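You operate a simulated robot arm through the tools that you are given. There is no shell and no other tool. Be economical: measure what you need, move in short steps, check, and stop when the job is done.

The job below is to be done with a simulated robot arm. You get a single attempt, and the scene is never put back.

TASK
Take the white tub and leave it on the brown board on the second shelf from the bottom of the store rack. Take the blue cloth and put it on the shelf b of the store rack. Take the orange cloth and put it on the shelf a of the store rack. Push the top drawer of the drawer table shut. Put the bottle labelled "water" from the bench top round the brushing box on top of the black pack there and the bottle labelled "Green tea" on the shelf under the side bench. Close the box lid. Fetch the grey roll from the bench top round the brushing box and set it on the second tier from the bottom of the wooden shelf. Do these in any order. Set down upright: bottle.

It is judged by the outcome, as a careful person would: the job done as asked, and still so three seconds after it is handed in. It fails if anything else is knocked over, pushed out of place, dropped, spilled or broken. Lids that push on must go on centred and level and be pressed home; caps that screw on are set level and turned clockwise until they are tight. Flat cloth is picked up by pressing the open fingertips on it (5 to 10 N) and closing them slowly along it; thin cloth reads only 2 to 8 mm in the jaws.

THE ROBOT
A 7-joint arm with a fingered hand on a trunk, on a base that drives. Base frame: it is fixed to the floor where the robot stands at the start and does not move with it; the origin is under the middle of the robot, x ahead of it, y to its left, z up. Units: mm, degrees, N and s.
Its first joint turns from -166.0 to 166.0 degrees. Places, roughly: blue cloth (7x9x3 cm) [700, 700, 500]; board (35x25x2 cm) [700, 400, 500]; box lid [-7400, 3100, 900]; grey bottle, soap bottle, tea bottle [-7750, 3000, 1000]; grey roll (7x7x4 cm) [-7100, 3100, 800]; orange cloth (7x9x3 cm) [700, 1400, 500]; pack [-7750, 3250, 750]; second tier of the wooden shelf [-4200, 3400, 600]; shelf A of the store rack (16x40 cm) [740, 980, 860]; shelf B of the store rack (16x40 cm) [740, 180, 860]; shelf under the side bench [-7900, 3200, 200]; top drawer of the drawer table [-600, 2900, 700]; white tub (14x13x9 cm) [700, -200, 500]. Payload 4.7 kg.
The tool frame sits at the grasp point between the pads (the TCP): z along the fingers, y along the line on which they close. The tips reach 36 mm beyond it. The gripper opens to 120 mm. The gripper's body begins 42 mm behind the TCP. The gripper is a hand of 5 fingers: y runs from the thumb to the fingers, the wrist lies at [-18, -122, -210] in the tool frame, and closing takes about 1.5 s.
Orientation is that of the tool frame in the base frame, as a unit quaternion [w, x, y, z]. With the fingers straight down and the wrist toward the robot, the tool's x, y and z point along [0, 1, 0], [1, 0, 0] and [0, 0, -1] of the base frame.

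THE INTERFACE
- The arm moves only by the tool move_arm. Its argument "steps" is a list of rows, each a list of 2 entries, a list of its own where there are three numbers: the shift along the tool's x, y, z in units of 250 mm (1.0 is 250 mm), then the turn, a rotation vector about the tool's x, y, z in units of 45 degrees (1.0 is 45 degrees). In form: [[[x, y, z], [wx, wy, wz]], ...]. A call has 1 to 8 rows; each row is the pose to reach, as a shift and turn from the pose commanded when the call began, along the tool's axes at that moment. "fingers" is the gripper command, from -1 (fully open) to 1 (shut), values between in proportion, set as the call begins (left out, the last holds). A call with a number of a shift or a turn outside -1 to 1 is refused whole. Rows are played at 5 a second. More than 50 mm and 8.6 degrees between two rows, or a gripper value outside its range, and nothing of the call is played. A pose out of reach is approached as far as the arm can. The call stops where the force on the tool passes 40 N (or 10 N more than at its start, if that is more) or the arm is blocked; 0.2 s more then pass. Each finger travels about 45 mm/s and halts on what it meets, pressing with about 30 N; the grip force reading is that of the motor and also rises with nothing between the fingers. The clock runs only during rows and for 0.2 s after the last one: add rows that repeat a pose to give the fingers time. The reply holds the time, the measured pose of the TCP, the force on the tool along the base axes, the opening and the grip force, in the units named above and with some noise, with the torque about the TCP (base axes, N m) and any sound that the robot's microphone picked up.
- Cameras (640 x 400 px; columns grow to the right, rows downward): "scene" is now at [-248.2, 112.2, 1230.9]; the picture's right is [0.27, -0.96, 0.00], its down [-0.30, -0.08, -0.95] and it looks along [0.92, 0.26, -0.31] (base axes); focal length 280 px, centre (320, 200). "wrist" rides on the gripper at [73, -91, -143] in the tool frame; the picture's right is [-0.80, 0.28, -0.53], its down [-0.53, -0.73, 0.42] and it looks along [-0.27, 0.62, 0.74] (tool axes); focal length 234 px, centre (320, 200). There is no depth. A picture from a camera that has moved, and an enlarged one, comes with that camera's place and axes in the base frame and with its lens. The place of the scene camera against the robot may be out by one fixed shift of up to 18 mm in any direction.
- get_image(camera): a new picture of that camera. It takes no simulated time.
- drive_base(legs): drives the robot by 1 to 6 legs, each [ahead, turn to the left] in mm and degrees, along the robot's own axes; the way and the turn of a leg run together, so that a leg with both is an arc; at most 1500 mm and 180 degrees a leg. The arm and the cameras ride along, it lands a little off, and it stops where it bumps. It gives what a move gives.
- curl_fingers(index, middle, ring, little, thumb_bend, thumb_turn): sets how far each is bent, from 0 (flat) to 1 (curled in); at 0.3 the hand is open as for a grip, at 0.7 the pads meet at the TCP. One left out holds its place. A second passes; each finger stops where it meets its share of the squeeze, and holds until it gets a number again. A gripper value or a shape takes the hand back. It gives what a move gives, with no picture; readings hold the bend of each and the force on index, middle, ring, little, thumb and palm. thumb_turn goes from beside the hand (0) to across from the fingers (1), as for a grip.
- grasp_type(shape): the hand has 5 fingers and takes this shape, open, in about a second: jaw (thumb against the fingers, like two jaws); tri (thumb and two fingers); tip (a fingertip pinch); poke (one finger out to press); point (the index stretched); flat (the hand flat); cup (the hand cupped); fist (a fist). The gripper value then closes the fingers along that shape, each until it touches; the sizes above hold for jaw. It gives what a move gives, with no picture.
- head_to(pan, tilt): turns the head with the scene camera to pan (to the left, within 143 degrees either way) and tilt (down, from -29 to 69), counted from straight ahead of the robot. It gives what a move gives.
- inspect(camera, box): a new picture of the part [left, top, right, bottom] of that camera's present view, enlarged. It takes no simulated time.
- hand_in(): hands the job in; it is judged then, once.

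Go step by step. Nothing tells you exact positions but the pictures and the camera data: compare them with the known pose of the tool, close in by small moves and look again before you grip or let go. The budget is 207 turns and 200 pictures, counting those below and the enlarged ones. Unless the task says otherwise, let go and move clear before handing in, and close with one line.

The tools are called as a command line: name --argument value ..., lists and objects as JSON in quotes. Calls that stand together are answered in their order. move_arm: Moves the arm, as the interface text tells. Its arguments: {"type":"object","properties":{"steps":{"type":"array","items":{"type":"array"}},"fingers":{"type":"number"}},"required":["steps"]} The other tools are called the same way: grasp_type (shape) gives the hand a shape; curl_fingers (index, middle, ring, little, thumb_bend, thumb_turn) moves the fingers one by one; drive_base (legs) drives the base; head_to (pan, tilt) turns the head that bears the scene camera; get_image (camera) takes a picture; inspect (camera, box) takes an enlarged picture of a part of a camera's view; hand_in () hands the job in.

At the start:

```text
t: 0.0
tcp_pos: [388.5, 464.9, 1063.8]
ee_rot: [0.0, 0.707, 0.707, 0.0]
contact_force: [-0.5, 0.5, 0.7]
torque: [-0.02, -0.01, -0.01]
width: 119.5
finger_force: 0.2
shape: jaw
bend: [0.3, 0.3, 0.3, 0.3, 0.3, 0.98]
finger forces: [0.1, 0.0, 0.0, 0.0, 0.0, 0.0]
robot x, y, heading: [2.8, -2.5, 0.2]
head pan, tilt: [15.9, 17.9]
```

scene: 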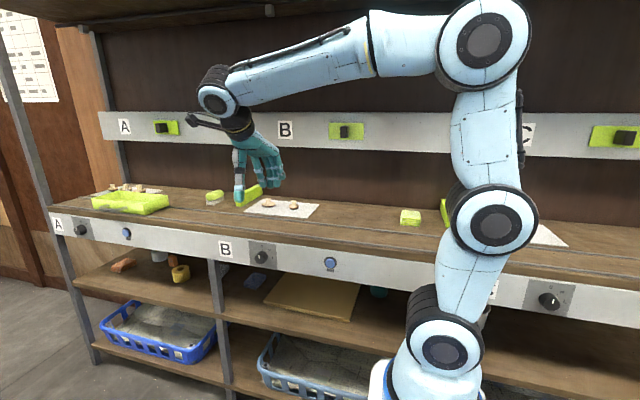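
wrist: 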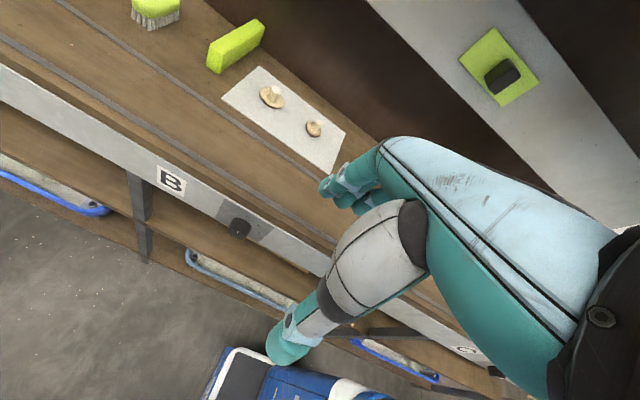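

I see the store rack ahead, with a counter at about z 860 and a lower shelf at about z 500 that holds the cloths, board and tub. I'll look with the head in several directions before moving.

head_to --pan 40 --tilt 25

get_image --camera "scene"

head_to --pan -15 --tilt 35

get_image --camera "scene"

```text
t: 0.9
tcp_pos: [388.6, 463.9, 1064.1]
ee_rot: [0.0, 0.707, 0.707, 0.0]
contact_force: [-0.5, -0.3, 0.1]
torque: [-0.03, -0.04, -0.04]
width: 119.6
finger_force: 0.1
shape: jaw
bend: [0.3, 0.3, 0.3, 0.3, 0.3, 0.98]
finger forces: [0.1, 0.0, 0.0, 0.0, 0.0, 0.0]
robot x, y, heading: [-2.9, -4.4, -0.1]
head pan, tilt: [40.0, 25.0]
```

```text
197 pictures are left
camera scene: at [-267.4, 145.8, 1219.4], right [0.64, -0.77, 0.0], down [-0.32, -0.27, -0.91], along [0.69, 0.58, -0.42], focal length 280 px, centre (320, 200)
```

scene: 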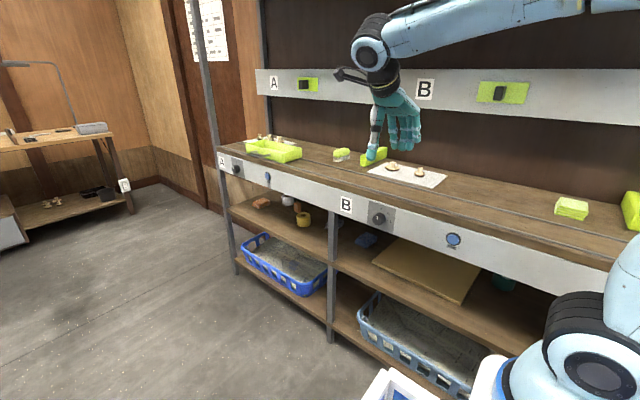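

```text
t: 2.1
tcp_pos: [389.8, 465.3, 1062.8]
ee_rot: [0.0, 0.707, 0.707, 0.0]
contact_force: [0.6, -0.5, 0.9]
torque: [0.01, 0.06, -0.03]
width: 119.5
finger_force: 0.0
shape: jaw
bend: [0.3, 0.3, 0.3, 0.3, 0.3, 0.98]
finger forces: [0.0, 0.0, 0.0, 0.1, 0.1, 0.1]
robot x, y, heading: [-0.7, 0.4, 0.0]
head pan, tilt: [-15.0, 35.0]
```

```text
196 pictures are left
camera scene: at [-252.9, 63.9, 1203.6], right [-0.26, -0.97, 0.0], down [-0.55, 0.15, -0.82], along [0.79, -0.21, -0.57], focal length 280 px, centre (320, 200)
```

scene: 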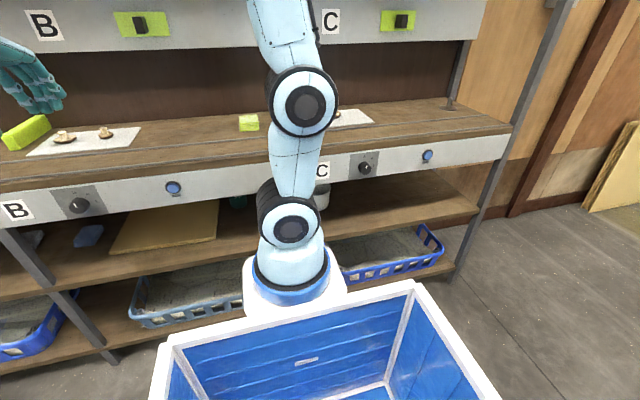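

The cloths, board and tub sit inside the middle shelf, below a front beam whose bottom I estimate at z 750. I'll look at my own base and at the tub before choosing where to stand.

head_to --pan -10 --tilt 65

get_image --camera "scene"

head_to --pan -90 --tilt 30

get_image --camera "scene"

head_to --pan 90 --tilt 15

get_image --camera "scene"

head_to --pan 140 --tilt 10

get_image --camera "scene"

```text
t: 3.1
tcp_pos: [388.3, 463.9, 1063.0]
ee_rot: [0.0, 0.707, 0.707, 0.0]
contact_force: [0.5, -0.4, 0.3]
torque: [0.0, -0.01, 0.02]
width: 119.6
finger_force: 0.0
shape: jaw
bend: [0.3, 0.3, 0.3, 0.3, 0.3, 0.98]
finger forces: [0.1, 0.0, 0.1, 0.1, 0.0, 0.0]
robot x, y, heading: [-2.3, 3.0, 0.0]
head pan, tilt: [-10.0, 65.0]
```

```text
195 pictures are left
camera scene: at [-278.2, 76.1, 1163.8], right [-0.17, -0.98, 0.0], down [-0.89, 0.16, -0.42], along [0.42, -0.07, -0.91], focal length 280 px, centre (320, 200)
```

scene: 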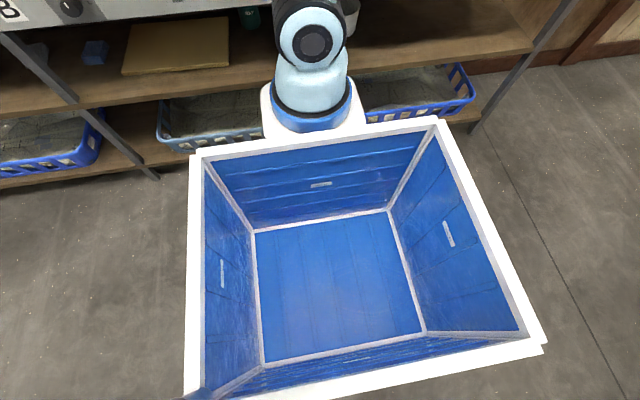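

```text
t: 4.6
tcp_pos: [388.9, 464.3, 1062.6]
ee_rot: [0.0, 0.707, 0.707, 0.0]
contact_force: [0.3, -0.1, -0.1]
torque: [0.01, -0.04, -0.03]
width: 119.6
finger_force: 0.0
shape: jaw
bend: [0.3, 0.3, 0.3, 0.3, 0.3, 0.98]
finger forces: [0.0, 0.1, 0.0, 0.0, 0.0, 0.1]
robot x, y, heading: [-1.1, 0.7, -0.1]
head pan, tilt: [-90.0, 30.0]
```

```text
194 pictures are left
camera scene: at [-337.9, -3.8, 1211.4], right [-1.0, 0.0, 0.0], down [0.0, 0.5, -0.87], along [0.0, -0.87, -0.5], focal length 280 px, centre (320, 200)
```

scene: 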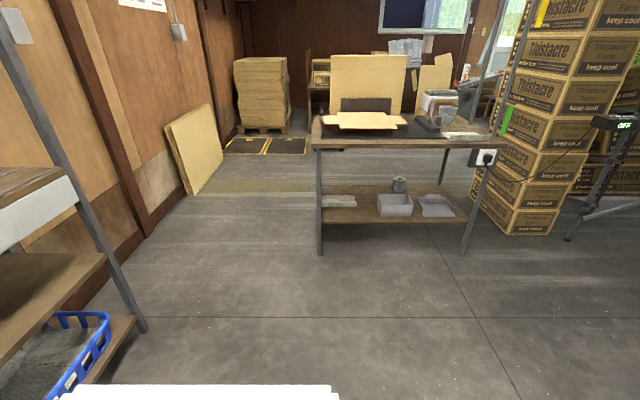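

```text
t: 7.3
tcp_pos: [389.6, 463.6, 1063.0]
ee_rot: [0.001, 0.707, 0.707, 0.0]
contact_force: [0.0, -0.7, 0.2]
torque: [0.0, 0.02, 0.05]
width: 119.5
finger_force: 0.0
shape: jaw
bend: [0.3, 0.3, 0.3, 0.3, 0.3, 0.98]
finger forces: [0.0, 0.0, 0.1, 0.0, 0.0, 0.1]
robot x, y, heading: [0.5, 0.6, 0.2]
head pan, tilt: [90.0, 15.0]
```

```text
193 pictures are left
camera scene: at [-338.0, 180.0, 1235.6], right [1.0, 0.0, 0.0], down [0.0, -0.26, -0.97], along [0.0, 0.97, -0.26], focal length 280 px, centre (320, 200)
```

scene: 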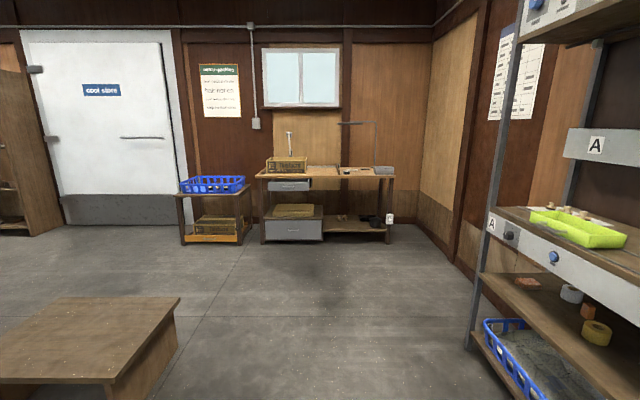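

```text
t: 8.5
tcp_pos: [388.4, 464.2, 1062.9]
ee_rot: [-0.001, 0.707, 0.707, 0.0]
contact_force: [0.1, 0.0, -0.3]
torque: [-0.01, 0.0, -0.01]
width: 119.6
finger_force: 0.0
shape: jaw
bend: [0.3, 0.3, 0.3, 0.3, 0.3, 0.98]
finger forces: [0.0, 0.0, 0.0, 0.0, 0.1, 0.1]
robot x, y, heading: [1.5, -1.1, 0.0]
head pan, tilt: [140.0, 10.0]
```

```text
192 pictures are left
camera scene: at [-409.2, 146.5, 1243.7], right [0.64, 0.77, 0.0], down [0.13, -0.11, -0.98], along [-0.75, 0.63, -0.17], focal length 280 px, centre (320, 200)
```

scene: 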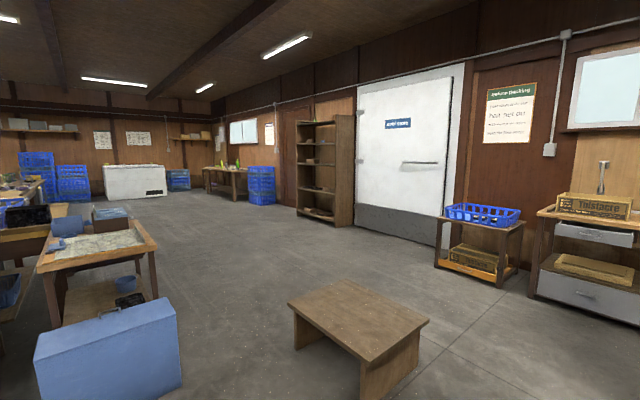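

The arm mount appears to be about 280 mm ahead of the robot's middle, so I'm too close to reach under the beam. I'll back off 420 mm with a slight shift sideways and then look at the tub and board.

drive_base --legs '[[-420, 0]]'

head_to --pan 0 --tilt 30

get_image --camera "scene"

get_image --camera "wrist"

```text
t: 11.0
tcp_pos: [-30.1, 463.6, 1063.0]
ee_rot: [0.0, 0.707, 0.707, 0.0]
contact_force: [-0.1, 0.3, 0.2]
torque: [-0.02, -0.02, 0.02]
width: 119.5
finger_force: 0.1
shape: jaw
bend: [0.3, 0.3, 0.3, 0.3, 0.3, 0.98]
finger forces: [0.1, 0.0, 0.1, 0.1, 0.0, 0.0]
robot x, y, heading: [-417.9, 2.0, -0.3]
head pan, tilt: [140.0, 10.0]
```

```text
t: 13.3
tcp_pos: [-29.2, 465.1, 1063.8]
ee_rot: [0.0, 0.707, 0.707, -0.001]
contact_force: [-0.2, 0.1, 0.2]
torque: [0.03, 0.0, -0.03]
width: 119.9
finger_force: 0.0
shape: jaw
bend: [0.3, 0.3, 0.3, 0.3, 0.3, 0.98]
finger forces: [0.1, 0.0, 0.0, 0.0, 0.1, 0.0]
robot x, y, heading: [-416.6, -0.0, 0.0]
head pan, tilt: [0.0, 30.0]
```

```text
191 pictures are left
camera scene: at [-665.6, 86.3, 1211.4], right [0.0, -1.0, 0.0], down [-0.5, 0.0, -0.87], along [0.87, 0.0, -0.5], focal length 280 px, centre (320, 200)
```

scene: 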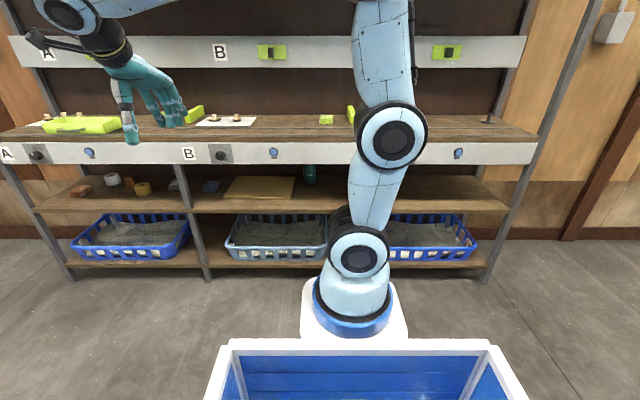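

```text
190 pictures are left
camera wrist: at [-120.2, 535.8, 1206.7], right [0.28, -0.8, 0.53], down [-0.73, -0.53, -0.42], along [0.62, -0.27, -0.74], focal length 234 px, centre (320, 200)
```

wrist: 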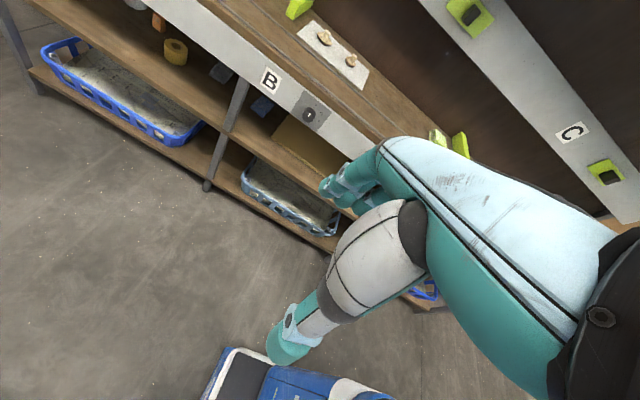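

The arm axis is near x −137, so the shelf contents are about 840 mm away, which is good for reaching under the beam. I'll bring the hand down in front of the opening and tilt it forward.

move_arm --steps '[[[-0.125, 0.125, 0.02], [0, 0, 0]], [[-0.25, 0.25, 0.04], [0, 0, 0]], [[-0.375, 0.375, 0.06], [0, 0, 0]], [[-0.5, 0.5, 0.08], [0, 0, 0]], [[-0.625, 0.625, 0.1], [0, 0, 0]], [[-0.75, 0.75, 0.12], [0, 0, 0]], [[-0.875, 0.875, 0.14], [0, 0, 0]], [[-1, 1, 0.16], [0, 0, 0]]]'

move_arm --steps '[[[-0.09, 0.02, 0.12], [-0.125, 0, 0]], [[-0.18, 0.04, 0.24], [-0.25, 0, 0]], [[-0.27, 0.06, 0.36], [-0.375, 0, 0]], [[-0.36, 0.08, 0.48], [-0.5, 0, 0]], [[-0.45, 0.1, 0.6], [-0.625, 0, 0]], [[-0.54, 0.12, 0.72], [-0.75, 0, 0]], [[-0.63, 0.14, 0.84], [-0.875, 0, 0]], [[-0.72, 0.16, 0.96], [-1, 0, 0]]]'

get_image --camera "scene"

get_image --camera "wrist"

```text
t: 15.1
tcp_pos: [221.0, 214.4, 1023.4]
ee_rot: [0.0, 0.706, 0.708, 0.0]
contact_force: [-0.1, 0.7, -0.1]
torque: [-0.03, 0.02, 0.06]
width: 119.6
finger_force: 0.0
shape: jaw
bend: [0.3, 0.3, 0.3, 0.3, 0.3, 0.98]
finger forces: [0.0, 0.0, 0.0, 0.0, 0.1, 0.0]
robot x, y, heading: [-415.8, 0.6, 0.2]
head pan, tilt: [0.0, 30.0]
```

```text
t: 16.9
tcp_pos: [258.5, 46.5, 781.6]
ee_rot: [0.272, 0.655, 0.651, 0.271]
contact_force: [-0.1, 0.2, 0.1]
torque: [0.0, 0.02, 0.02]
width: 120.4
finger_force: 0.0
shape: jaw
bend: [0.3, 0.3, 0.3, 0.3, 0.3, 0.98]
finger forces: [0.0, 0.1, 0.0, 0.0, 0.0, 0.0]
out of reach, approached as far as the arm can: row 8
robot x, y, heading: [-417.2, -0.2, 0.0]
head pan, tilt: [0.0, 30.0]
```

```text
189 pictures are left
camera scene: at [-665.6, 86.2, 1211.4], right [0.0, -1.0, 0.0], down [-0.5, 0.0, -0.87], along [0.87, 0.0, -0.5], focal length 280 px, centre (320, 200)
```

scene: 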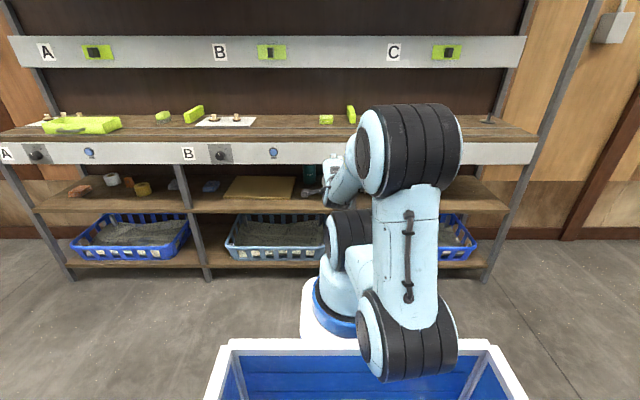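

```text
188 pictures are left
camera wrist: at [93.6, 118.9, 819.2], right [-0.18, -0.8, 0.57], down [-0.22, -0.53, -0.82], along [0.96, -0.27, -0.08], focal length 234 px, centre (320, 200)
```

wrist: 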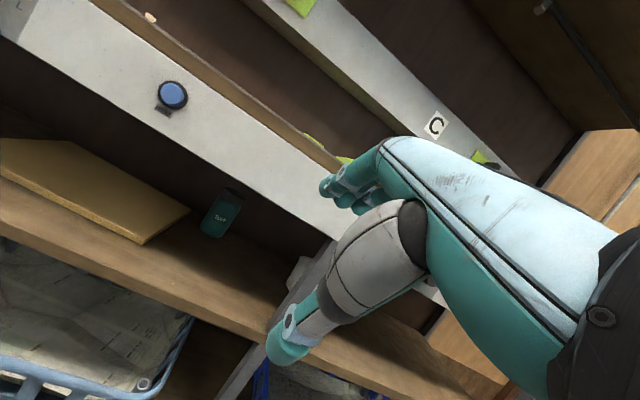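

The tub is hidden behind the hand in this view. I'll shift the hand to the right so the wrist camera can see it.

move_arm --steps '[[[-0.2, 0, 0], [0, 0, 0]], [[-0.4, 0, 0], [0, 0, 0]], [[-0.6, 0, 0], [0, 0, 0]], [[-0.8, 0, 0], [0, 0, 0]], [[-1, 0, 0], [0, 0, 0]]]'

get_image --camera "wrist"

get_image --camera "scene"

```text
t: 18.1
tcp_pos: [258.4, 46.8, 781.6]
ee_rot: [0.271, 0.655, 0.652, 0.27]
contact_force: [-0.8, 1.3, 0.1]
torque: [0.01, 0.01, -0.01]
width: 119.9
finger_force: 0.0
shape: jaw
bend: [0.3, 0.3, 0.3, 0.3, 0.3, 0.98]
finger forces: [0.0, 0.0, 0.0, 0.0, 0.1, 0.2]
out of reach, approached as far as the arm can: row 1, 2, 3, 4, 5
robot x, y, heading: [-419.6, -0.5, 0.3]
head pan, tilt: [0.0, 30.0]
```

```text
187 pictures are left
camera wrist: at [93.5, 119.2, 819.1], right [-0.18, -0.8, 0.57], down [-0.22, -0.53, -0.82], along [0.96, -0.27, -0.08], focal length 234 px, centre (320, 200)
```

wrist: 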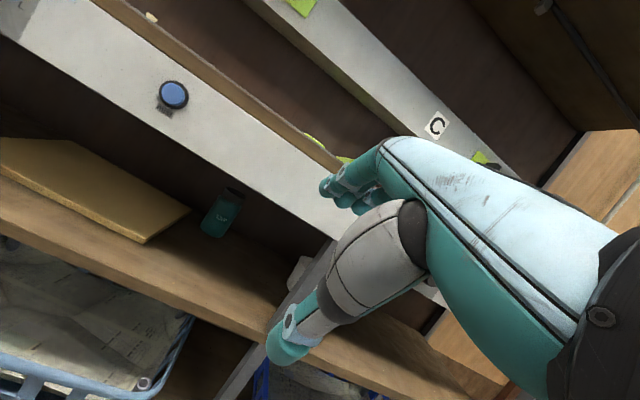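

```text
186 pictures are left
camera scene: at [-665.6, 86.2, 1211.4], right [0.0, -1.0, 0.0], down [-0.5, 0.0, -0.87], along [0.87, 0.0, -0.5], focal length 280 px, centre (320, 200)
```

scene: 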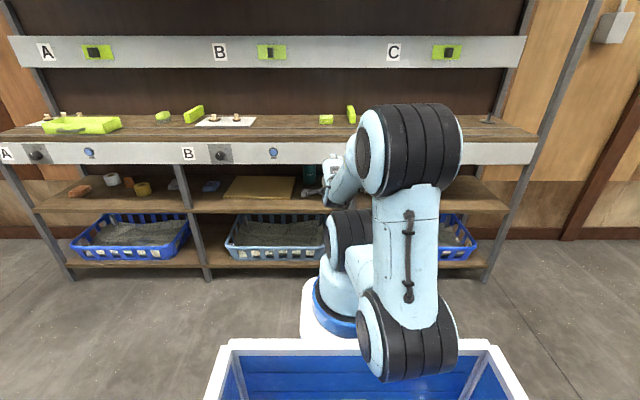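

The arm hit a joint limit while folded close in. I'll reach forward and down towards the opening, where it has more freedom.

move_arm --steps '[[[0, 0.02, 0.14], [0, 0, 0]], [[0, 0.04, 0.28], [0, 0, 0]], [[0, 0.06, 0.42], [0, 0, 0]], [[0, 0.08, 0.56], [0, 0, 0]], [[0, 0.1, 0.7], [0, 0, 0]]]'

get_image --camera "scene"

get_image --camera "wrist"

```text
t: 19.3
tcp_pos: [401.3, 82.1, 681.3]
ee_rot: [0.277, 0.661, 0.646, 0.263]
contact_force: [0.6, 0.2, 0.6]
torque: [0.01, 0.03, 0.01]
width: 119.8
finger_force: 0.1
shape: jaw
bend: [0.3, 0.3, 0.3, 0.3, 0.3, 0.98]
finger forces: [0.1, 0.1, 0.0, 0.1, 0.1, 0.1]
out of reach, approached as far as the arm can: row 1, 2, 3, 4, 5
robot x, y, heading: [-418.6, -2.1, -0.1]
head pan, tilt: [0.0, 30.0]
```

```text
185 pictures are left
camera scene: at [-665.7, 86.2, 1211.4], right [0.0, -1.0, 0.0], down [-0.5, 0.0, -0.87], along [0.87, 0.0, -0.5], focal length 280 px, centre (320, 200)
```

scene: 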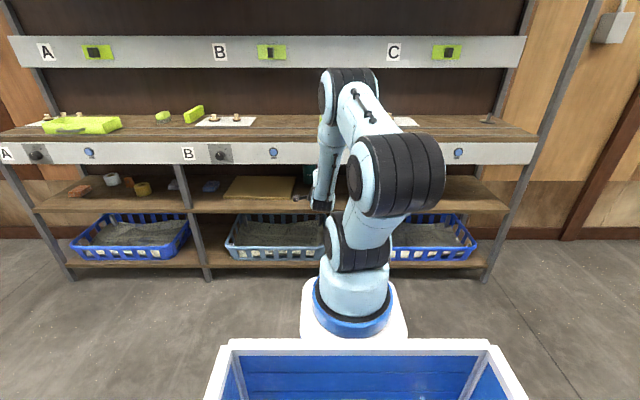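

```text
184 pictures are left
camera wrist: at [238.2, 159.1, 718.5], right [-0.19, -0.79, 0.58], down [-0.23, -0.53, -0.81], along [0.95, -0.29, -0.08], focal length 234 px, centre (320, 200)
```

wrist: 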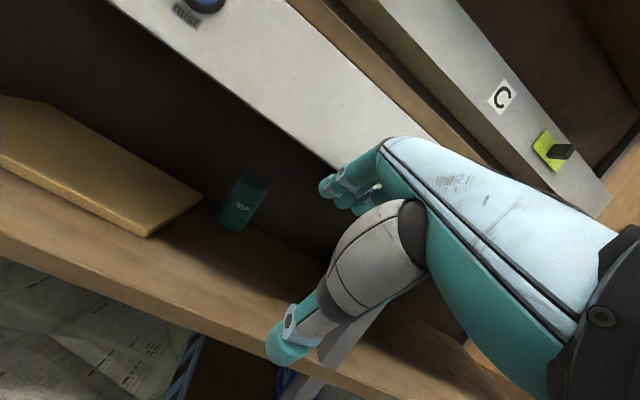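

The goal seems to be limited by the hand's yaw relative to the arm. I'll return the commanded y to about 45 and yaw the hand to the right to see if that frees the arm.

move_arm --steps '[[[0.9, 0, 0], [0, 0, 0]], [[0.9, 0, 0], [0, -0.09, 0.09]], [[0.9, 0, 0], [0, -0.18, 0.18]], [[0.9, 0, 0], [0, -0.27, 0.27]], [[0.9, 0, 0], [0, -0.36, 0.36]], [[0.9, 0, 0], [0, -0.47, 0.47]]]'

get_image --camera "wrist"

```text
refused: row 1 steps farther than a row can; nothing moved
```

```text
183 pictures are left
camera wrist: at [238.2, 159.1, 718.5], right [-0.19, -0.79, 0.58], down [-0.23, -0.53, -0.81], along [0.95, -0.29, -0.08], focal length 234 px, centre (320, 200)
```

wrist: 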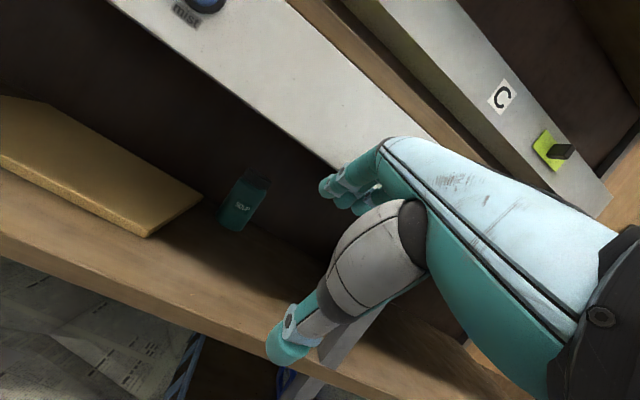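

move_arm --steps '[[[0.15, 0, 0], [0, -0.09, 0.09]], [[0.3, 0, 0], [0, -0.18, 0.18]], [[0.45, 0, 0], [0, -0.27, 0.27]], [[0.6, 0, 0], [0, -0.36, 0.36]], [[0.7, 0, 0], [0, -0.47, 0.47]]]'

get_image --camera "wrist"

get_image --camera "scene"

```text
t: 20.5
tcp_pos: [401.5, 257.2, 682.8]
ee_rot: [0.33, 0.8, 0.463, 0.191]
contact_force: [0.1, 0.2, -0.1]
torque: [-0.02, 0.02, -0.02]
width: 119.8
finger_force: 0.0
shape: jaw
bend: [0.3, 0.3, 0.3, 0.3, 0.3, 0.98]
finger forces: [0.1, 0.0, 0.0, 0.1, 0.1, 0.0]
robot x, y, heading: [-419.5, 1.1, 0.0]
head pan, tilt: [0.0, 30.0]
```

```text
182 pictures are left
camera wrist: at [294.1, 403.2, 719.7], right [-0.55, -0.61, 0.57], down [-0.46, -0.35, -0.82], along [0.7, -0.71, -0.08], focal length 234 px, centre (320, 200)
```

wrist: 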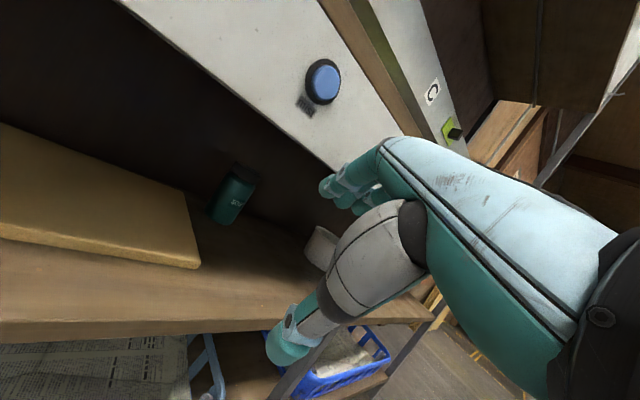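

```text
181 pictures are left
camera scene: at [-665.6, 86.3, 1211.4], right [0.0, -1.0, 0.0], down [-0.5, 0.0, -0.87], along [0.87, 0.0, -0.5], focal length 280 px, centre (320, 200)
```

scene: 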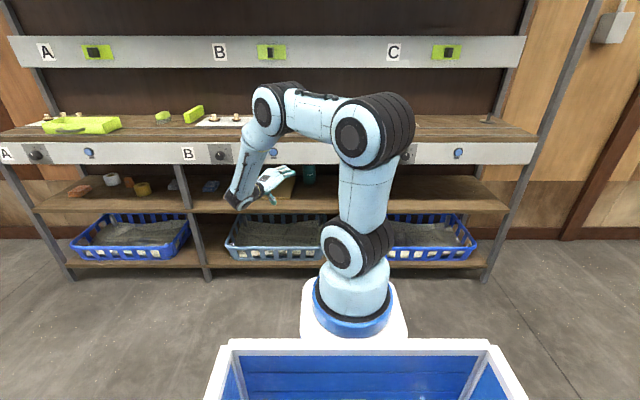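

The tub (white, round) is just visible behind the thumb. The hand needs to be yawed to the right relative to the arm direction, so I'll shift the robot about 400 mm to the right, backing off before turning.

drive_base --legs '[[-250, 0], [0, -90], [400, 0], [0, 90], [250, 0]]'

get_image --camera "scene"

get_image --camera "wrist"

```text
t: 33.5
tcp_pos: [397.2, -114.9, 682.4]
ee_rot: [0.329, 0.794, 0.473, 0.196]
contact_force: [-0.6, -0.5, 0.2]
torque: [-0.01, -0.02, -0.01]
width: 119.7
finger_force: 0.0
shape: jaw
bend: [0.3, 0.3, 0.3, 0.3, 0.3, 0.98]
finger forces: [0.0, 0.1, 0.0, 0.0, 0.0, 0.0]
robot x, y, heading: [-414.7, -395.6, 1.5]
head pan, tilt: [0.0, 30.0]
```

```text
180 pictures are left
camera scene: at [-664.2, -312.3, 1211.4], right [0.02, -1.0, 0.0], down [-0.5, -0.01, -0.87], along [0.87, 0.02, -0.5], focal length 280 px, centre (320, 200)
```

scene: 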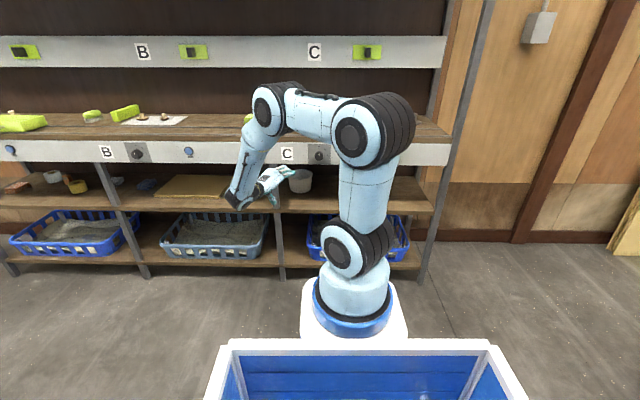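

```text
179 pictures are left
camera wrist: at [286.9, 27.5, 719.9], right [-0.54, -0.62, 0.57], down [-0.45, -0.36, -0.82], along [0.72, -0.69, -0.08], focal length 234 px, centre (320, 200)
```

wrist: 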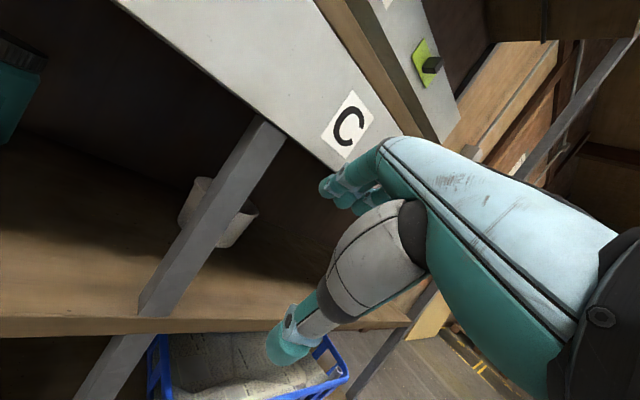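

inspect --camera "scene" --box '[220, 130, 380, 230]'

inspect --camera "wrist" --box '[120, 120, 320, 260]'

```text
4.00 times, centred on (300, 180) of scene
camera zoom: at [-664.2, -312.3, 1211.4], right [0.02, -1.0, 0.0], down [-0.5, -0.01, -0.87], along [0.87, 0.02, -0.5], focal length 1122 px, centre (400, 280)
```

zoom: 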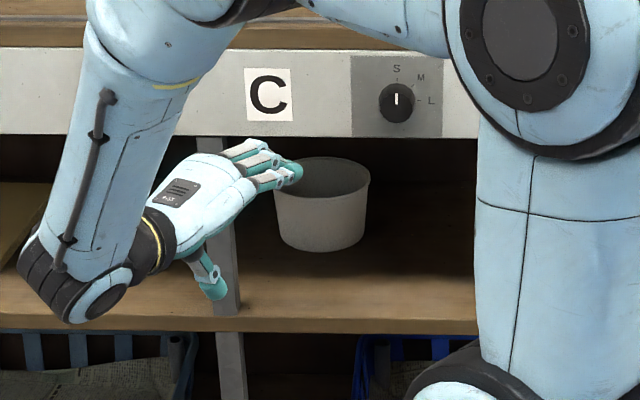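

```text
2.86 times, centred on (220, 190) of wrist
camera zoom: at [286.9, 27.5, 719.9], right [-0.54, -0.62, 0.57], down [-0.45, -0.36, -0.82], along [0.72, -0.69, -0.08], focal length 669 px, centre (606, 229)
```

zoom: 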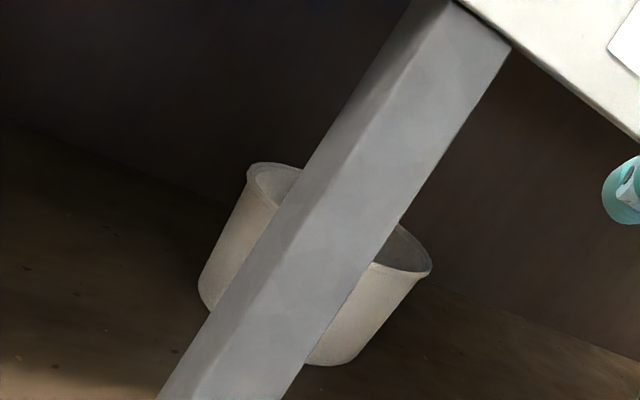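

The tub is an open tapered bucket centred at about (688, −177), with its rim at about z 590. A front post stands at about y −76, between it and the board. I'll back off 215 mm so the forearm leans forward, then bring the hand low in front of the tub.

drive_base --legs '[[-215, 0]]'

move_arm --steps '[[[0.0436, 0.082, 0.124], [0, 0.049, -0.049]], [[0.087, 0.164, 0.248], [0, 0.098, -0.098]], [[0.131, 0.246, 0.371], [0, 0.147, -0.147]], [[0.175, 0.328, 0.495], [0, 0.196, -0.196]], [[0.218, 0.41, 0.619], [0, 0.246, -0.246]], [[0.262, 0.491, 0.743], [0, 0.295, -0.295]], [[0.305, 0.573, 0.866], [0, 0.344, -0.344]], [[0.349, 0.655, 0.99], [0, 0.393, -0.393]]]'

get_image --camera "scene"

get_image --camera "wrist"

```text
t: 35.1
tcp_pos: [181.4, -119.1, 682.7]
ee_rot: [0.328, 0.794, 0.473, 0.196]
contact_force: [-0.6, 0.7, -0.4]
torque: [0.03, -0.01, -0.01]
width: 119.9
finger_force: 0.1
shape: jaw
bend: [0.3, 0.3, 0.3, 0.3, 0.3, 0.98]
finger forces: [0.0, 0.0, 0.1, 0.1, 0.0, 0.0]
robot x, y, heading: [-631.7, -398.4, 1.5]
head pan, tilt: [0.0, 30.0]
```

```text
t: 36.9
tcp_pos: [479.6, -182.1, 625.1]
ee_rot: [0.279, 0.672, 0.634, 0.263]
contact_force: [0.0, 0.8, 0.2]
torque: [-0.02, 0.05, -0.02]
width: 119.9
finger_force: 0.1
shape: jaw
bend: [0.3, 0.3, 0.3, 0.3, 0.3, 0.98]
finger forces: [0.0, 0.0, 0.0, 0.1, 0.0, 0.0]
robot x, y, heading: [-634.9, -396.0, 1.2]
head pan, tilt: [0.0, 30.0]
```

```text
176 pictures are left
camera scene: at [-880.7, -317.6, 1211.4], right [0.02, -1.0, 0.0], down [-0.5, -0.01, -0.87], along [0.87, 0.02, -0.5], focal length 280 px, centre (320, 200)
```

scene: 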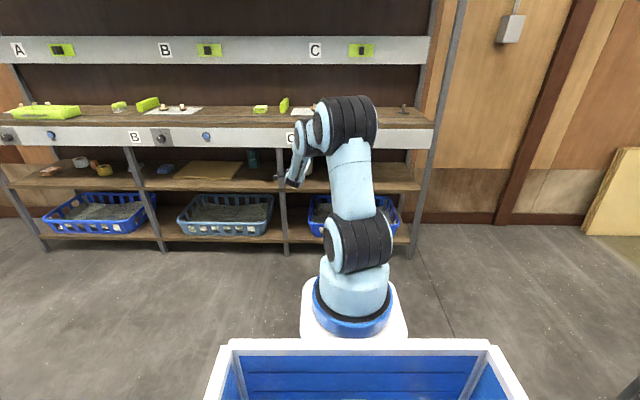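

```text
175 pictures are left
camera wrist: at [317.8, -100.0, 661.6], right [-0.22, -0.79, 0.57], down [-0.25, -0.52, -0.82], along [0.94, -0.32, -0.08], focal length 234 px, centre (320, 200)
```

wrist: 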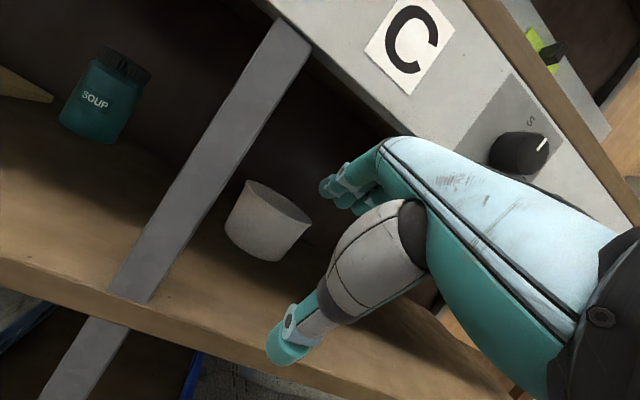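

The tub's near rim is around x 616 with its centre at y ≈ −172. I'll approach above the near rim, fingers inside and thumb outside, and check.

move_arm --steps '[[[0.029, 0.091, 0.134], [0.08, 0, 0]], [[0.058, 0.182, 0.267], [0.156, 0, 0]], [[0.06, 0.2, 0.35], [0.156, 0, 0]]]'

get_image --camera "wrist"

inspect --camera "scene" --box '[240, 80, 400, 200]'

```text
t: 37.7
tcp_pos: [578.2, -170.6, 596.4]
ee_rot: [0.236, 0.688, 0.649, 0.223]
contact_force: [0.3, -0.5, 0.1]
torque: [-0.05, 0.04, 0.0]
width: 119.9
finger_force: 0.0
shape: jaw
bend: [0.3, 0.3, 0.3, 0.3, 0.3, 0.98]
finger forces: [0.0, 0.0, 0.1, 0.0, 0.0, 0.0]
robot x, y, heading: [-632.0, -397.8, 1.3]
head pan, tilt: [0.0, 30.0]
```

```text
174 pictures are left
camera wrist: at [422.6, -90.6, 654.4], right [-0.15, -0.8, 0.59], down [-0.35, -0.51, -0.79], along [0.93, -0.32, -0.2], focal length 234 px, centre (320, 200)
```

wrist: 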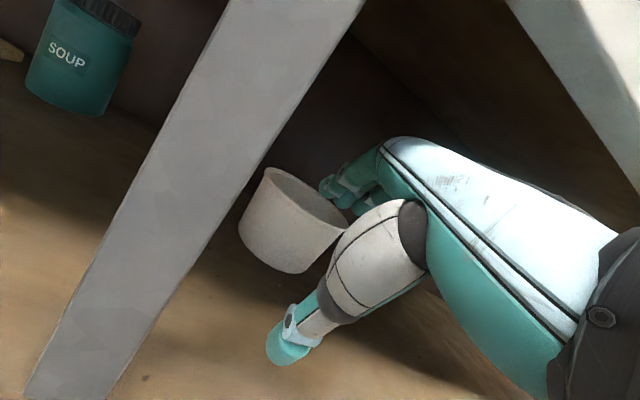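

```text
3.33 times, centred on (320, 140) of scene
camera zoom: at [-880.6, -317.6, 1211.4], right [0.02, -1.0, 0.0], down [-0.5, -0.01, -0.87], along [0.87, 0.02, -0.5], focal length 935 px, centre (320, 400)
```

zoom: 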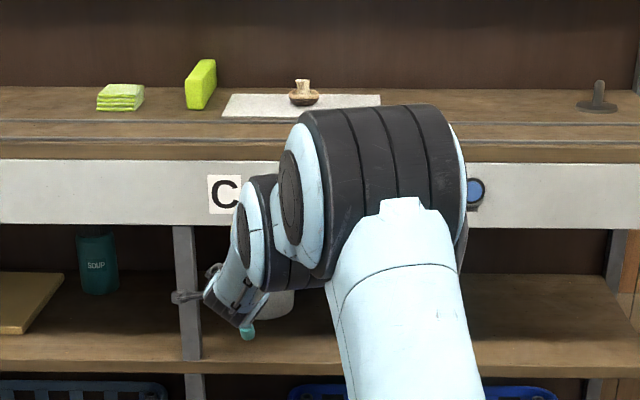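

The hand is lined up with the tub. I'll advance so the near wall sits between the thumb and fingers, then look before closing.

move_arm --steps '[[[0, 0.03, 0.08], [0, 0, 0]], [[0, 0.072, 0.165], [0, 0, 0]]]'

get_image --camera "wrist"

```text
t: 38.3
tcp_pos: [617.8, -174.5, 576.1]
ee_rot: [0.237, 0.689, 0.648, 0.223]
contact_force: [0.7, 0.0, 1.0]
torque: [-0.04, 0.04, -0.01]
width: 120.2
finger_force: 0.0
shape: jaw
bend: [0.3, 0.3, 0.3, 0.3, 0.3, 0.98]
finger forces: [0.1, 0.0, 0.0, 0.0, 0.0, 0.1]
robot x, y, heading: [-631.5, -394.9, 1.1]
head pan, tilt: [0.0, 30.0]
```

```text
172 pictures are left
camera wrist: at [462.5, -93.3, 633.2], right [-0.15, -0.8, 0.59], down [-0.35, -0.51, -0.79], along [0.93, -0.32, -0.2], focal length 234 px, centre (320, 200)
```

wrist: 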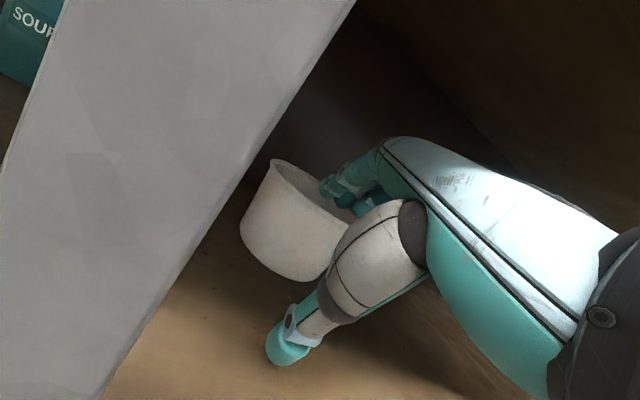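

The fingers are over the rim with the thumb outside, so I'll close.

move_arm --steps '[[[0, 0, 0], [0, 0, 0]], [[0, 0, 0], [0, 0, 0]], [[0, 0, 0], [0, 0, 0]], [[0, 0, 0], [0, 0, 0]], [[0, 0, 0], [0, 0, 0]], [[0, 0, 0], [0, 0, 0]], [[0, 0, 0], [0, 0, 0]], [[0, 0, 0], [0, 0, 0]]]' --fingers 1

get_image --camera "wrist"

```text
t: 40.1
tcp_pos: [617.3, -174.5, 576.5]
ee_rot: [0.236, 0.688, 0.649, 0.223]
contact_force: [-0.6, -0.1, 0.1]
torque: [0.0, 0.08, -0.01]
width: 1.3
finger_force: 29.8
shape: jaw
bend: [0.71, 0.7, 0.59, 0.7, 0.71, 1.0]
finger forces: [14.9, 6.5, 1.4, 0.0, 23.2, 0.0]
robot x, y, heading: [-629.7, -400.9, 1.4]
head pan, tilt: [0.0, 30.0]
```

```text
171 pictures are left
camera wrist: at [462.1, -93.1, 632.9], right [-0.15, -0.8, 0.59], down [-0.35, -0.51, -0.79], along [0.93, -0.32, -0.2], focal length 234 px, centre (320, 200)
```

wrist: 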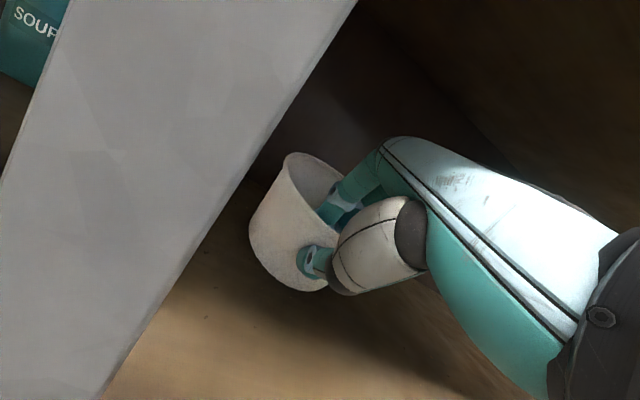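

The thumb is outside and the fingers are inside, with about 1.3 mm of wall between them. I'll lift 45 mm and check.

move_arm --steps '[[[0, 0.03, -0.04], [0, 0, 0]], [[0, 0.06, -0.08], [0, 0, 0]], [[0, 0.11, -0.142], [0, 0, 0]]]'

get_image --camera "wrist"

```text
t: 40.9
tcp_pos: [616.2, -175.0, 621.0]
ee_rot: [0.237, 0.689, 0.649, 0.222]
contact_force: [-0.6, 0.3, -1.2]
torque: [0.01, 0.0, 0.0]
width: 1.1
finger_force: 30.2
shape: jaw
bend: [0.71, 0.7, 0.62, 0.7, 0.71, 1.0]
finger forces: [15.5, 5.9, 2.4, 0.5, 23.8, 0.1]
robot x, y, heading: [-633.7, -398.2, 1.3]
head pan, tilt: [0.0, 30.0]
```

```text
170 pictures are left
camera wrist: at [461.1, -93.7, 677.4], right [-0.15, -0.8, 0.59], down [-0.35, -0.51, -0.78], along [0.93, -0.32, -0.2], focal length 234 px, centre (320, 200)
```

wrist: 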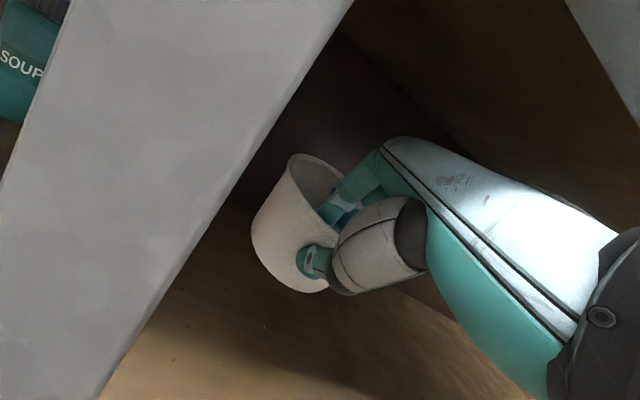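

The tub is held. I'll back out, shift about 575 mm to the left behind the rack front, and return partway to check alignment with the board.

drive_base --legs '[[-400, 0], [0, -75], [-595, 0], [0, 74], [250, 0]]'

get_image --camera "scene"

get_image --camera "wrist"

```text
t: 46.0
tcp_pos: [-240.9, -1398.2, 619.8]
ee_rot: [0.315, 0.923, 0.211, 0.069]
contact_force: [2.6, 0.1, -0.8]
torque: [0.08, 0.11, 0.0]
width: 0.9
finger_force: 30.2
shape: jaw
bend: [0.71, 0.7, 0.64, 0.7, 0.71, 1.0]
finger forces: [15.4, 5.5, 3.0, 2.3, 23.3, 0.0]
robot x, y, heading: [-1034.0, -404.9, -61.1]
head pan, tilt: [0.0, 30.0]
stopped in leg 2: the force on the tool passed its limit at 200 N (the readings are from after the stop); the commanded pose is now the measured one
```

```text
169 pictures are left
camera scene: at [-1086.7, -153.3, 1211.4], right [-0.87, -0.49, 0.0], down [-0.24, 0.44, -0.87], along [0.42, -0.76, -0.5], focal length 280 px, centre (320, 200)
```

scene: 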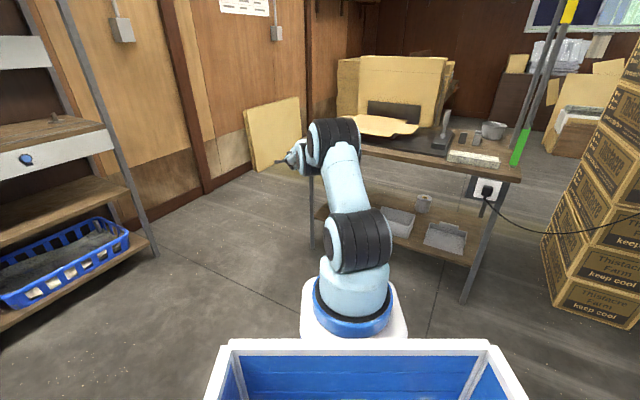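

```text
168 pictures are left
camera wrist: at [-245.6, -1223.6, 678.1], right [-0.76, -0.26, 0.59], down [-0.62, 0.05, -0.78], along [0.17, -0.96, -0.2], focal length 234 px, centre (320, 200)
```

wrist: 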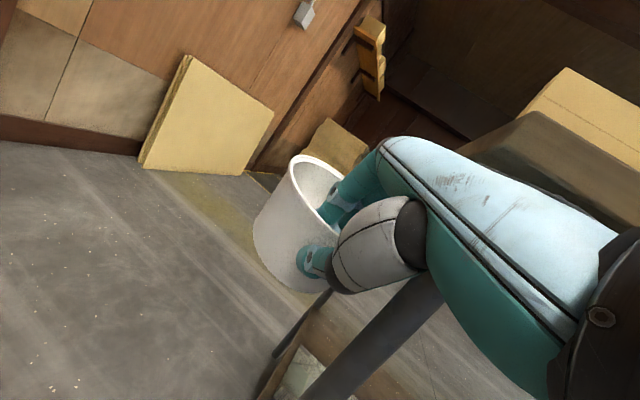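

The hand bumped the neighbouring desk, but the tub is still held. I'll turn away to the left and go round with the heading towards +y, which is clear.

drive_base --legs '[[0, 61]]'

head_to --pan -75 --tilt 25

get_image --camera "scene"

get_image --camera "wrist"

```text
t: 49.1
tcp_pos: [217.5, -198.7, 620.7]
ee_rot: [0.237, 0.688, 0.65, 0.219]
contact_force: [0.6, -0.3, -0.8]
torque: [-0.04, 0.06, -0.02]
width: 0.7
finger_force: 29.5
shape: jaw
bend: [0.71, 0.7, 0.65, 0.7, 0.72, 1.0]
finger forces: [14.4, 5.3, 2.9, 0.3, 21.9, 0.0]
robot x, y, heading: [-1032.7, -406.5, 0.3]
head pan, tilt: [0.0, 30.0]
```

```text
t: 50.5
tcp_pos: [216.2, -197.7, 621.8]
ee_rot: [0.237, 0.688, 0.65, 0.22]
contact_force: [0.8, 0.9, -1.8]
torque: [0.03, 0.03, 0.0]
width: 0.8
finger_force: 29.7
shape: jaw
bend: [0.71, 0.7, 0.65, 0.7, 0.72, 1.0]
finger forces: [14.4, 5.3, 2.8, 0.3, 22.0, 0.0]
robot x, y, heading: [-1028.1, -406.0, 0.1]
head pan, tilt: [-75.0, 25.0]
```

```text
167 pictures are left
camera scene: at [-1346.4, -410.5, 1219.4], right [-0.97, -0.26, 0.0], down [-0.11, 0.41, -0.91], along [0.24, -0.88, -0.42], focal length 280 px, centre (320, 200)
```

scene: 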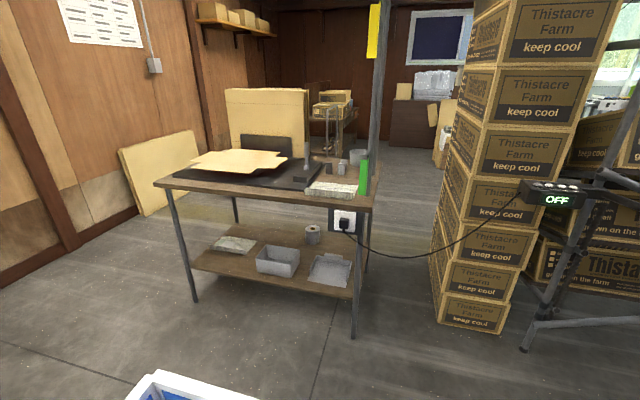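

```text
166 pictures are left
camera wrist: at [62.3, -117.4, 678.4], right [-0.15, -0.79, 0.59], down [-0.35, -0.52, -0.78], along [0.93, -0.32, -0.2], focal length 234 px, centre (320, 200)
```

wrist: 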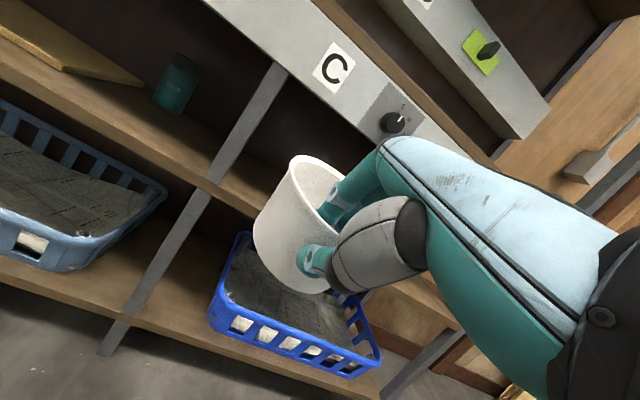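

The desk looks undisturbed and the tub is still held. Next I'll turn left, drive about 600 mm and face the rack again.

drive_base --legs '[[0, 90], [598, 0], [0, -90], [150, 0]]'

head_to --pan 0 --tilt 25

get_image --camera "scene"

get_image --camera "wrist"

```text
t: 62.5
tcp_pos: [375.8, 395.5, 621.8]
ee_rot: [0.238, 0.69, 0.648, 0.219]
contact_force: [0.1, 0.6, -1.4]
torque: [0.01, 0.07, 0.0]
width: 0.8
finger_force: 30.1
shape: jaw
bend: [0.71, 0.7, 0.71, 0.7, 0.72, 1.0]
finger forces: [13.4, 4.3, 2.7, 0.3, 20.0, 0.0]
robot x, y, heading: [-879.4, 191.7, -0.2]
head pan, tilt: [-75.0, 25.0]
```

```text
t: 64.0
tcp_pos: [376.9, 395.7, 620.7]
ee_rot: [0.237, 0.689, 0.649, 0.22]
contact_force: [-0.2, -0.3, -1.3]
torque: [0.0, 0.07, 0.01]
width: 0.6
finger_force: 29.4
shape: jaw
bend: [0.71, 0.7, 0.71, 0.7, 0.72, 1.0]
finger forces: [13.3, 4.4, 2.7, 0.3, 19.9, 0.1]
robot x, y, heading: [-873.7, 192.7, -0.3]
head pan, tilt: [0.0, 25.0]
```

```text
165 pictures are left
camera scene: at [-1120.4, 279.3, 1219.4], right [0.0, -1.0, 0.0], down [-0.42, 0.0, -0.91], along [0.91, 0.0, -0.42], focal length 280 px, centre (320, 200)
```

scene: 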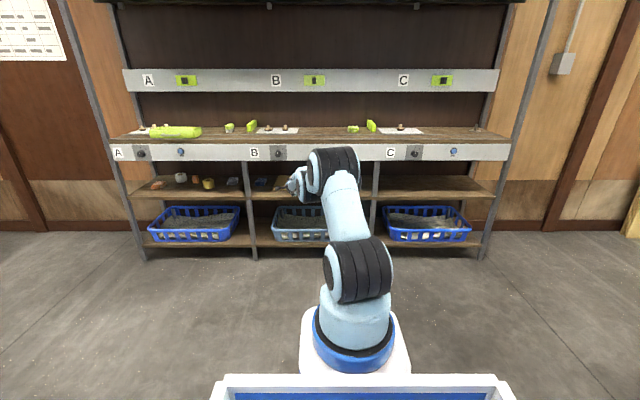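

```text
164 pictures are left
camera wrist: at [221.4, 477.4, 678.4], right [-0.15, -0.79, 0.59], down [-0.35, -0.52, -0.78], along [0.92, -0.33, -0.2], focal length 234 px, centre (320, 200)
```

wrist: 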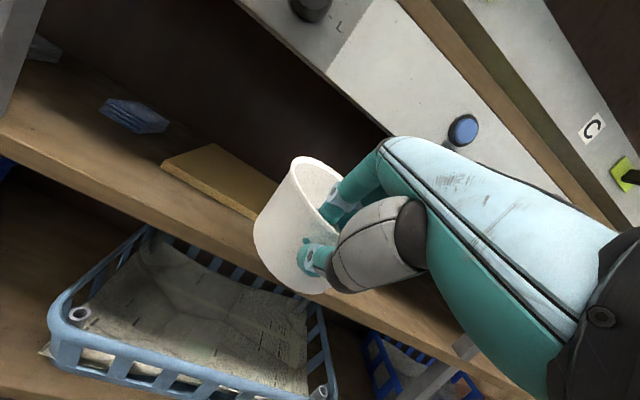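

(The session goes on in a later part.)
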